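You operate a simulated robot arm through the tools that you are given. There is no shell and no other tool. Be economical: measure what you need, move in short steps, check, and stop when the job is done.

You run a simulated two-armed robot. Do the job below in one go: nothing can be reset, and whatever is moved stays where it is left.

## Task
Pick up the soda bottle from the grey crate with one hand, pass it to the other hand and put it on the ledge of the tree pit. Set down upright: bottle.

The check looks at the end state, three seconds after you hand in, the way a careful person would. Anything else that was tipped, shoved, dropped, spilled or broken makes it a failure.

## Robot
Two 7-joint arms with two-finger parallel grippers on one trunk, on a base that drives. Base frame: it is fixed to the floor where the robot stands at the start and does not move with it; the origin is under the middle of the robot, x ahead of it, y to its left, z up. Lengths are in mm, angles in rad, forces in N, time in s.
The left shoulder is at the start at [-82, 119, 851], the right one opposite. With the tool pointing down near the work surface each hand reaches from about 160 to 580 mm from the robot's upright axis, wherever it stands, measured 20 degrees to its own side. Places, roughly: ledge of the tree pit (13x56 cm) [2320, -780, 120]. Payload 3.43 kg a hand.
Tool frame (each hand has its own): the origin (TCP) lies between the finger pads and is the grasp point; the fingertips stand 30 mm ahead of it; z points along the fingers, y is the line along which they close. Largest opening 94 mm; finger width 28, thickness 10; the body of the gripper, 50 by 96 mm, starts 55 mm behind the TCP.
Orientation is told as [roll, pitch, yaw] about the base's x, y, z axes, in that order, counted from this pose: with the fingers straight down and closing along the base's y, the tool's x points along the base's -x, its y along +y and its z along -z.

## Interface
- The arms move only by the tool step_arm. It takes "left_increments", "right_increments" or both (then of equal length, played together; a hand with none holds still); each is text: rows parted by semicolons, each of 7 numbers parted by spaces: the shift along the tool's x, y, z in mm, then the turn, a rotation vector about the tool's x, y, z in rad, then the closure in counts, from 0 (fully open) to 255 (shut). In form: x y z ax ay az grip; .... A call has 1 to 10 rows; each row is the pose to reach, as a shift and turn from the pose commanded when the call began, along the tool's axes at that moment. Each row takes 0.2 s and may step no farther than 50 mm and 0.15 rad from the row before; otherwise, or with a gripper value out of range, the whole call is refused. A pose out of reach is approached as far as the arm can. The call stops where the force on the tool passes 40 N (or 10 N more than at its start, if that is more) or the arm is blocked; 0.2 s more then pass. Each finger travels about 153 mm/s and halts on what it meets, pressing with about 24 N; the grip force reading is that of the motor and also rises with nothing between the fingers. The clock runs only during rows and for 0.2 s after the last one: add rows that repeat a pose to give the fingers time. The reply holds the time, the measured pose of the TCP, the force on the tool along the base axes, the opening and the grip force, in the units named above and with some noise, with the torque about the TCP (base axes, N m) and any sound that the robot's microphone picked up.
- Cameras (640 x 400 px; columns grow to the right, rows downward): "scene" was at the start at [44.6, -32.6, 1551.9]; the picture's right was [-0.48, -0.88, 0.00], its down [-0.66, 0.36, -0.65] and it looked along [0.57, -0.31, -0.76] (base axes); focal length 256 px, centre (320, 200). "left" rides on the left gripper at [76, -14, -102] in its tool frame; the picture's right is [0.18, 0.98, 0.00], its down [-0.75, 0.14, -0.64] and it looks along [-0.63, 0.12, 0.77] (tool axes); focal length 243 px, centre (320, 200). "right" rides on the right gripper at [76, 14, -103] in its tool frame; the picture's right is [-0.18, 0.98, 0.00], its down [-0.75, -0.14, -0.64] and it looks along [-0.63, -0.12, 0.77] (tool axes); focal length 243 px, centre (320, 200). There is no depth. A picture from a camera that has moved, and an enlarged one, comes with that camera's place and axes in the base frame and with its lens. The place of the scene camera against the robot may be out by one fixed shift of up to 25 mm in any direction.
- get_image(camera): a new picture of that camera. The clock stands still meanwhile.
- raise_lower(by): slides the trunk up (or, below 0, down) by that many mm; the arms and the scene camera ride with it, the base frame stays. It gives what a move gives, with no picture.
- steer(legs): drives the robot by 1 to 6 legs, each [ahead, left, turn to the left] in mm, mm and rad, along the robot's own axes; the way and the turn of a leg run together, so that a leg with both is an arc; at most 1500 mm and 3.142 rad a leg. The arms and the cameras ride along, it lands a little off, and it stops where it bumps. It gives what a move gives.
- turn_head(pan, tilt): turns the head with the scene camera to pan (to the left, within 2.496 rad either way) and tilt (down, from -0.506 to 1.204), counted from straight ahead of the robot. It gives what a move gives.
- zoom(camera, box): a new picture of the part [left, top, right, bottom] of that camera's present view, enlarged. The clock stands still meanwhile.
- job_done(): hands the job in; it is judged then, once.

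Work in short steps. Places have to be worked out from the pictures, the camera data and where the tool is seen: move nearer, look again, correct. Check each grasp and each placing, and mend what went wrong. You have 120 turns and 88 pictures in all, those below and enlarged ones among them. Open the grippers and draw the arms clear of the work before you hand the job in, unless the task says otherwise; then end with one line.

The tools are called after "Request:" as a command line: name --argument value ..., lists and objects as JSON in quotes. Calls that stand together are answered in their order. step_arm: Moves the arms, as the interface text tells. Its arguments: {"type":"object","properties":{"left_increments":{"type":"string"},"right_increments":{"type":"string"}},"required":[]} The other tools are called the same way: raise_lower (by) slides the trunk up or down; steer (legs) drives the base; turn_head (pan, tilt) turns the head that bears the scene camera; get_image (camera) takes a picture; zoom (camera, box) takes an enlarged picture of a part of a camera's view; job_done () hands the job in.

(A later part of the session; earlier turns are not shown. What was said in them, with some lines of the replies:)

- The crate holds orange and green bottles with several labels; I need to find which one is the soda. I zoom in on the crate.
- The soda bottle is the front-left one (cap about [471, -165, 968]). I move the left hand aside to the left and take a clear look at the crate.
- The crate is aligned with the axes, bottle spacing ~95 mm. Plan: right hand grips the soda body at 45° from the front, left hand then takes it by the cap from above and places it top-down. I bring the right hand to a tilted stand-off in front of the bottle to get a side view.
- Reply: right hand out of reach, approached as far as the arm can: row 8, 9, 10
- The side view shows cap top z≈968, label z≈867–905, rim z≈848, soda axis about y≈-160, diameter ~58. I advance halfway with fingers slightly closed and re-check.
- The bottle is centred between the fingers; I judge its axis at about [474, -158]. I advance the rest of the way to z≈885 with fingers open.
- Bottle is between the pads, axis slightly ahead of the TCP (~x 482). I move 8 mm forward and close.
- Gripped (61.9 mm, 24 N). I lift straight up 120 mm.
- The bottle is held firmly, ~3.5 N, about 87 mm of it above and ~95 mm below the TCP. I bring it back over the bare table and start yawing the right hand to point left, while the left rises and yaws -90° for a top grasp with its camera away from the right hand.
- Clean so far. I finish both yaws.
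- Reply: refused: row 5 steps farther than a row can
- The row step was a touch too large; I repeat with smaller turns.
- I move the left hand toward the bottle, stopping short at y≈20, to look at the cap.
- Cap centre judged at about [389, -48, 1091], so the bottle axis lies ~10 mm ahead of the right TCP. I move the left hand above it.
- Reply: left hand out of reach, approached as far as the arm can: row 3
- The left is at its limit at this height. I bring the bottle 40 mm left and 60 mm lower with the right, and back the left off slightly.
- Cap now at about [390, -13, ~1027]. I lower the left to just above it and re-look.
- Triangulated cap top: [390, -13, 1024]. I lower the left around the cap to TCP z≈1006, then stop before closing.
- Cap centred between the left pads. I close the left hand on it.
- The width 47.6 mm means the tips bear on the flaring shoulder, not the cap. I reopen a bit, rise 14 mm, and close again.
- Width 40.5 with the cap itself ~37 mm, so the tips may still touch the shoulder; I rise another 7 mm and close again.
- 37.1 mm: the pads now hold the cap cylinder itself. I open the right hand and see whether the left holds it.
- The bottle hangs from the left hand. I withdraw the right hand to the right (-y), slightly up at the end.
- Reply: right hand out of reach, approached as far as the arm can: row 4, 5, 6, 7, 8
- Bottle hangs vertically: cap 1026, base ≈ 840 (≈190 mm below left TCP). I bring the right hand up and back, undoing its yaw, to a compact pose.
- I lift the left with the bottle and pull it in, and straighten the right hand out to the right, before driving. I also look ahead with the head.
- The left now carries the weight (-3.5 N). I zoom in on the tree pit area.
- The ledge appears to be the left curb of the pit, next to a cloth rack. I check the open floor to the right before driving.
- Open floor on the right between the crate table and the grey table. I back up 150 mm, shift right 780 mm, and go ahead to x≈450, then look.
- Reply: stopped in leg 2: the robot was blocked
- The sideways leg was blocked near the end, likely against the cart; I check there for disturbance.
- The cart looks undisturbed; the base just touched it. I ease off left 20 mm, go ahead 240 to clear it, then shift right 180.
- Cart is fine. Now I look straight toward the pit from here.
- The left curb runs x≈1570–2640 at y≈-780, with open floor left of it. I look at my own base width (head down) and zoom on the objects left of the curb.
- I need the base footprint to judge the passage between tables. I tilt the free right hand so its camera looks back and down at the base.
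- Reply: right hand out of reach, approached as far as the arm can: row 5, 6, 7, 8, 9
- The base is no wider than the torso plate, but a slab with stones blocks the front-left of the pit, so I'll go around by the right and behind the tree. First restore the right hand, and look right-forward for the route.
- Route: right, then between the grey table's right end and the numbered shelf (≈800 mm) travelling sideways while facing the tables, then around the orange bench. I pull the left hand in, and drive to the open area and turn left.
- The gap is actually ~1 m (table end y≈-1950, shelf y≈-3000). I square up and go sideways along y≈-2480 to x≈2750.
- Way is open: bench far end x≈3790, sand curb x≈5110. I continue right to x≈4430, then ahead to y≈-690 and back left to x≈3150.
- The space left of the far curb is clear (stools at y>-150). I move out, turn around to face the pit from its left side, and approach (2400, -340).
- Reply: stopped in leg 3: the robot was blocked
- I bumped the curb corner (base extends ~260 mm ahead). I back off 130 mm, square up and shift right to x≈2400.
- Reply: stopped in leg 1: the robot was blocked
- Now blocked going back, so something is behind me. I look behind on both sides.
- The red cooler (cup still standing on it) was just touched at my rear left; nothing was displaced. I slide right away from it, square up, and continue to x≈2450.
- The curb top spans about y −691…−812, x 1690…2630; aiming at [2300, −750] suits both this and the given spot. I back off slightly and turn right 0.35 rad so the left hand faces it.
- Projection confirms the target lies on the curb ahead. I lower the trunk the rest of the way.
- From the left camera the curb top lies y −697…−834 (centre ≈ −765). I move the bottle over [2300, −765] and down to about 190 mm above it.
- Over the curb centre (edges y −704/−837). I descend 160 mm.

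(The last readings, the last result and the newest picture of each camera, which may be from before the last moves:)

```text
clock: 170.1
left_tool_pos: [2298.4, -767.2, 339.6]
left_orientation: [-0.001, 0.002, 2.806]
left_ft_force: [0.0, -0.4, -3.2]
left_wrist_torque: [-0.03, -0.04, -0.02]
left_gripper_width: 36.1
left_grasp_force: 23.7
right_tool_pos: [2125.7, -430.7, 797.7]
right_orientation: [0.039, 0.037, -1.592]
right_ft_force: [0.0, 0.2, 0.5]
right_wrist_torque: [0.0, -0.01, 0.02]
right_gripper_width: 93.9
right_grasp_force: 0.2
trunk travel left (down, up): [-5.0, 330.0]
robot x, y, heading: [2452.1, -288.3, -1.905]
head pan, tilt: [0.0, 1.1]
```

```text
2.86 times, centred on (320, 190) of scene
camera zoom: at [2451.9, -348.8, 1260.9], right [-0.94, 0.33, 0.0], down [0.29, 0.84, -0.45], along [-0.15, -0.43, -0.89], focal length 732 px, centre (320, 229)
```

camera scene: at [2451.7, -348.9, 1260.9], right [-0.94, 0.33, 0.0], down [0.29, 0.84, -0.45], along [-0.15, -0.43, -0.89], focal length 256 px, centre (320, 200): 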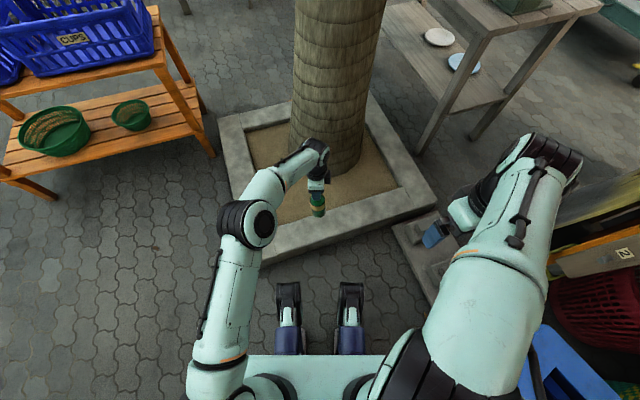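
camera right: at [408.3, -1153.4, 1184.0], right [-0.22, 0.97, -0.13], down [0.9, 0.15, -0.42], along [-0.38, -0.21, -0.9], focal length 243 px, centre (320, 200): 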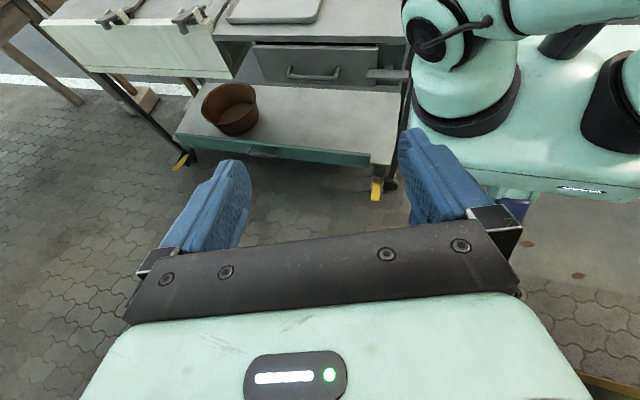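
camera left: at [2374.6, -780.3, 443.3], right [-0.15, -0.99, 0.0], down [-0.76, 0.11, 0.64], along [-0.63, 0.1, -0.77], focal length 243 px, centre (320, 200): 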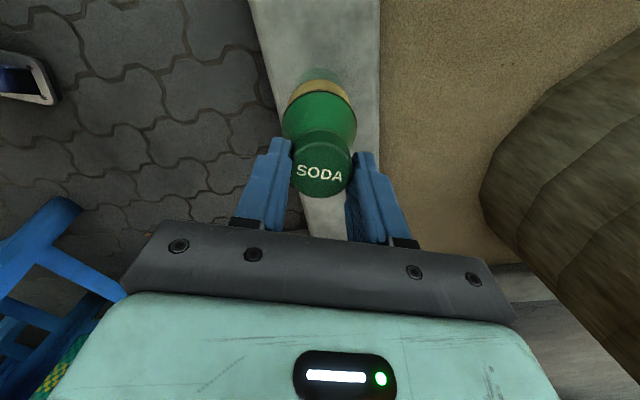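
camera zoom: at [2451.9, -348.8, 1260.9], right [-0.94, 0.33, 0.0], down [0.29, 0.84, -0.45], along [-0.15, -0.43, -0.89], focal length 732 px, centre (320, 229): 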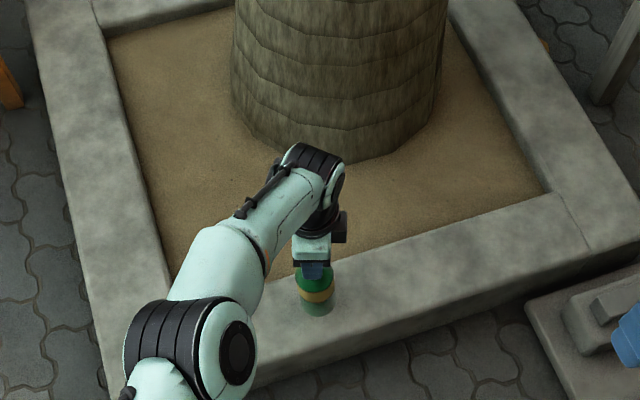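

The bottle base is centred on the curb. I descend slowly, watching the force.

Request:
step_arm --left_increments "0 0 5 0 0 0 220; 0 0 10 0 0 0 220; 0 0 15 0 0 0 220; 0 0 18 0 0 0 220"

Request:
zoom --camera "scene" --box '[280, 180, 360, 240]'

```text
clock: 171.1
left_tool_pos: [2298.4, -768.4, 321.6]
left_orientation: [0.0, 0.001, 2.806]
left_ft_force: [0.1, -0.4, -2.9]
left_wrist_torque: [0.03, -0.02, 0.04]
left_gripper_width: 36.5
left_grasp_force: 23.6
right_tool_pos: [2124.2, -430.3, 797.9]
right_orientation: [0.039, 0.037, -1.591]
right_ft_force: [0.5, 0.7, -0.3]
right_wrist_torque: [0.01, -0.01, 0.01]
right_gripper_width: 94.3
right_grasp_force: 0.0
trunk travel left (down, up): [-5.0, 330.0]
robot x, y, heading: [2453.5, -286.4, -1.91]
head pan, tilt: [0.0, 1.1]
```

```text
6.67 times, centred on (320, 210) of scene
camera zoom: at [2451.9, -348.8, 1260.9], right [-0.94, 0.33, 0.0], down [0.29, 0.84, -0.45], along [-0.15, -0.43, -0.89], focal length 1707 px, centre (320, 133)
```

zoom: 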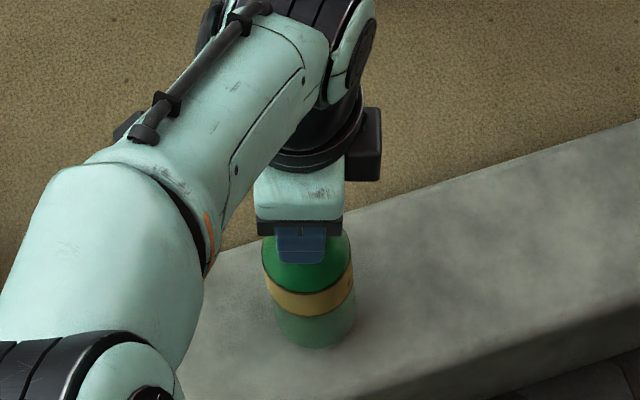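

Still hanging free (−3 N). I go down in 2 mm steps.

Request:
step_arm --left_increments "0 0 2 0 0 0 220; 0 0 4 0 0 0 220; 0 0 6 0 0 0 220; 0 0 8 0 0 0 220"

```text
clock: 172.1
left_tool_pos: [2300.1, -768.7, 315.5]
left_orientation: [0.0, 0.002, 2.806]
left_ft_force: [-0.4, 0.2, -4.1]
left_wrist_torque: [0.01, 0.0, -0.01]
left_gripper_width: 36.1
left_grasp_force: 23.8
right_tool_pos: [2126.2, -429.6, 798.6]
right_orientation: [0.039, 0.036, -1.592]
right_ft_force: [0.2, 0.0, -0.1]
right_wrist_torque: [0.01, -0.02, -0.03]
right_gripper_width: 94.1
right_grasp_force: 0.1
trunk travel left (down, up): [-5.0, 330.0]
robot x, y, heading: [2451.3, -288.6, -1.907]
head pan, tilt: [0.0, 1.1]
```

No contact yet at z≈315; another few millimetres.

Request:
step_arm --left_increments "0 0 2 0 0 0 220; 0 0 4 0 0 0 220; 0 0 5 0 0 0 220"

```text
clock: 172.9
left_tool_pos: [2300.7, -766.6, 310.0]
left_orientation: [0.0, 0.001, 2.807]
left_ft_force: [0.2, -0.1, -2.9]
left_wrist_torque: [-0.02, 0.01, 0.0]
left_gripper_width: 36.2
left_grasp_force: 24.0
right_tool_pos: [2125.6, -429.7, 798.7]
right_orientation: [0.038, 0.037, -1.591]
right_ft_force: [0.6, -0.6, -0.3]
right_wrist_torque: [0.0, 0.0, 0.02]
right_gripper_width: 94.0
right_grasp_force: 0.2
trunk travel left (down, up): [-5.0, 330.0]
robot x, y, heading: [2452.0, -289.2, -1.906]
head pan, tilt: [0.0, 1.1]
```

Still free; continue by small steps.

Request:
step_arm --left_increments "0 0 2 0 0 0 220; 0 0 4 0 0 0 220; 0 0 5 0 0 0 220"

Request:
zoom --camera "left" --box '[220, 0, 420, 200]'

```text
clock: 173.7
left_tool_pos: [2300.4, -767.5, 308.6]
left_orientation: [0.002, 0.001, 2.808]
left_ft_force: [0.9, 2.2, 12.5]
left_wrist_torque: [0.26, -0.43, 0.01]
left_gripper_width: 36.2
left_grasp_force: 23.8
right_tool_pos: [2126.2, -429.6, 798.4]
right_orientation: [0.038, 0.034, -1.592]
right_ft_force: [0.1, 0.7, 0.0]
right_wrist_torque: [0.0, 0.0, 0.03]
right_gripper_width: 94.0
right_grasp_force: 0.0
trunk travel left (down, up): [-5.0, 330.0]
robot x, y, heading: [2451.4, -286.2, -1.903]
head pan, tilt: [0.0, 1.1]
```

```text
2.00 times, centred on (320, 100) of left
camera zoom: at [2376.6, -779.2, 411.6], right [-0.15, -0.99, 0.0], down [-0.76, 0.12, 0.64], along [-0.63, 0.09, -0.77], focal length 485 px, centre (320, 400)
```

zoom: 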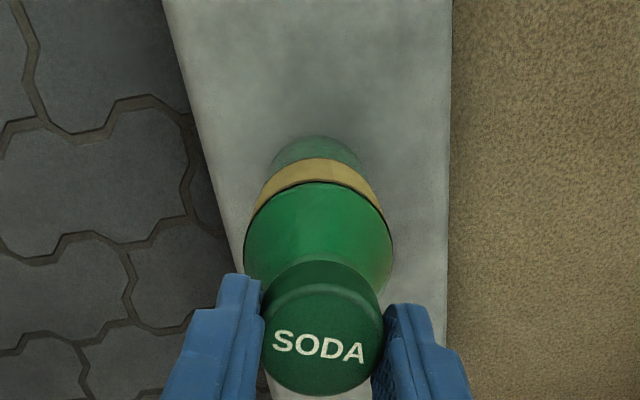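

Contact (+12.5 N). I ease up 3 mm to relieve the push before releasing.

Request:
step_arm --left_increments "0 0 -1.5 0 0 0 220; 0 0 -3 0 0 0 220; 0 0 -3 0 0 0 220"

```text
clock: 174.5
left_tool_pos: [2301.4, -767.8, 307.1]
left_orientation: [-0.003, 0.003, 2.807]
left_ft_force: [-0.2, -1.8, -2.0]
left_wrist_torque: [-0.13, -0.07, -0.01]
left_gripper_width: 36.0
left_grasp_force: 24.0
right_tool_pos: [2125.8, -429.9, 798.1]
right_orientation: [0.039, 0.037, -1.593]
right_ft_force: [0.5, -0.3, 0.3]
right_wrist_torque: [0.02, -0.01, 0.0]
right_gripper_width: 94.1
right_grasp_force: 0.1
trunk travel left (down, up): [-5.0, 330.0]
robot x, y, heading: [2453.8, -287.2, -1.908]
head pan, tilt: [0.0, 1.1]
```

Nearly neutral, base touching. I lower 0.7 mm and open the fingers gradually.

Request:
step_arm --left_increments "0 0 0.7 0 0 0 220; 0 0 0.7 0 0 0 150; 0 0 0.7 0 0 0 130; 0 0 0.7 0 0 0 100; 0 0 0.7 0 0 0 60; 0 0 0.7 0 0 0 20; 0 0 0.7 0 0 0 0; 0 0 0.7 0 0 0 0"

Request:
get_image --camera "left"

```text
clock: 176.3
left_tool_pos: [2300.7, -767.2, 307.8]
left_orientation: [-0.002, 0.002, 2.807]
left_ft_force: [0.2, -0.4, 0.1]
left_wrist_torque: [-0.01, 0.02, -0.01]
left_gripper_width: 93.9
left_grasp_force: 0.0
right_tool_pos: [2127.1, -429.5, 798.3]
right_orientation: [0.038, 0.038, -1.591]
right_ft_force: [0.3, -0.1, -0.4]
right_wrist_torque: [0.0, 0.04, 0.02]
right_gripper_width: 94.0
right_grasp_force: 0.0
trunk travel left (down, up): [-5.0, 330.0]
robot x, y, heading: [2451.3, -293.1, -1.906]
head pan, tilt: [0.0, 1.1]
```

```text
20 pictures are left
camera left: at [2376.2, -779.1, 412.3], right [-0.15, -0.99, 0.0], down [-0.76, 0.11, 0.64], along [-0.63, 0.1, -0.77], focal length 243 px, centre (320, 200)
```

left: 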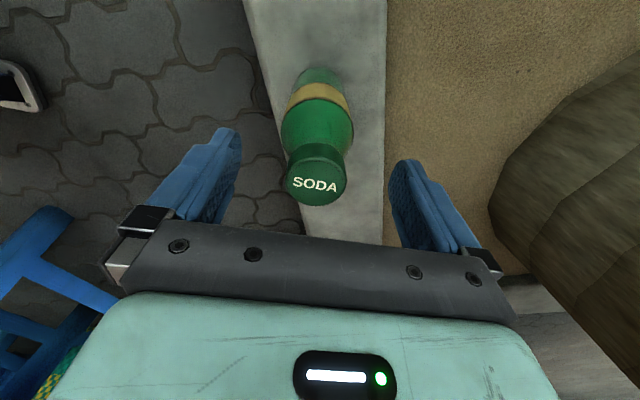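

Released; the bottle stands. I raise the left hand straight up and draw it back.

Request:
step_arm --left_increments "0 0 -20 0 0 0 0; 0 0 -50 0 0 0 0; 0 0 -90 0 0 0 0; 0 0 -130 0 0 0 0; 0 0 -170 0 0 0 0; 0 -30 -205 0 0 0 0; 0 -70 -230 0 0 0 0; 10 -110 -255 0 0 0 0; 20 -150 -280 0 0 0 0; 40 -190 -300 0 0 0 0"

Request:
zoom --camera "scene" --box '[240, 120, 400, 260]'

Request:
get_image --camera "left"

```text
clock: 178.5
left_tool_pos: [2402.9, -606.9, 608.3]
left_orientation: [0.006, -0.002, 2.811]
left_ft_force: [0.2, 0.5, -1.0]
left_wrist_torque: [-0.03, 0.02, -0.04]
left_gripper_width: 94.0
left_grasp_force: 0.1
left hand out of reach, approached as far as the arm can: row 2, 3, 4, 5, 6
right_tool_pos: [2125.9, -428.9, 798.7]
right_orientation: [0.037, 0.036, -1.592]
right_ft_force: [-0.3, 0.9, 0.1]
right_wrist_torque: [-0.02, -0.01, 0.0]
right_gripper_width: 93.7
right_grasp_force: 0.1
trunk travel left (down, up): [-5.0, 330.0]
robot x, y, heading: [2454.3, -289.1, -1.908]
head pan, tilt: [0.0, 1.1]
```

```text
2.86 times, centred on (320, 190) of scene
camera zoom: at [2452.7, -347.5, 1261.0], right [-0.94, 0.33, 0.0], down [0.29, 0.84, -0.45], along [-0.15, -0.43, -0.89], focal length 732 px, centre (320, 229)
```

zoom: 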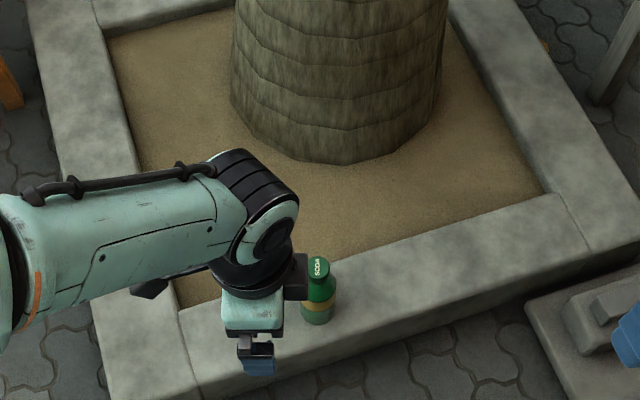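

```text
18 pictures are left
camera left: at [2479.0, -618.5, 711.2], right [-0.15, -0.99, 0.01], down [-0.76, 0.12, 0.64], along [-0.64, 0.09, -0.76], focal length 243 px, centre (320, 200)
```

left: 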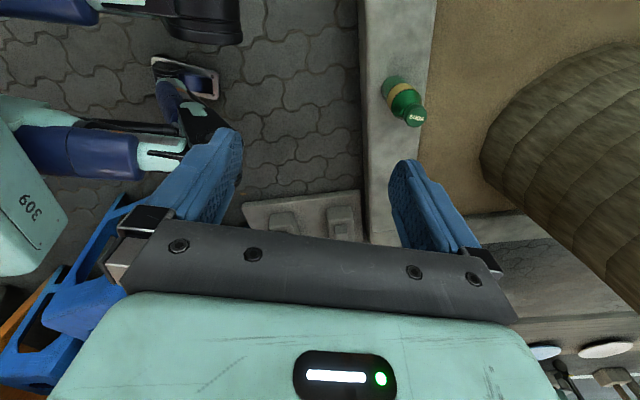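

The soda bottle stands upright on the curb's centre line at about [2300, −768], and both hands are open and clear of it. I hand in.

Request:
job_done

```text
The job is handed in.
```

The soda bottle is standing upright on the tree pit ledge, at about [2300, −768]; the right hand lifted it from the crate and the left hand took it over and set it down. On the way the base touched the cart, the curb corner and the red cooler; pictures showed the cart and cooler still in place.
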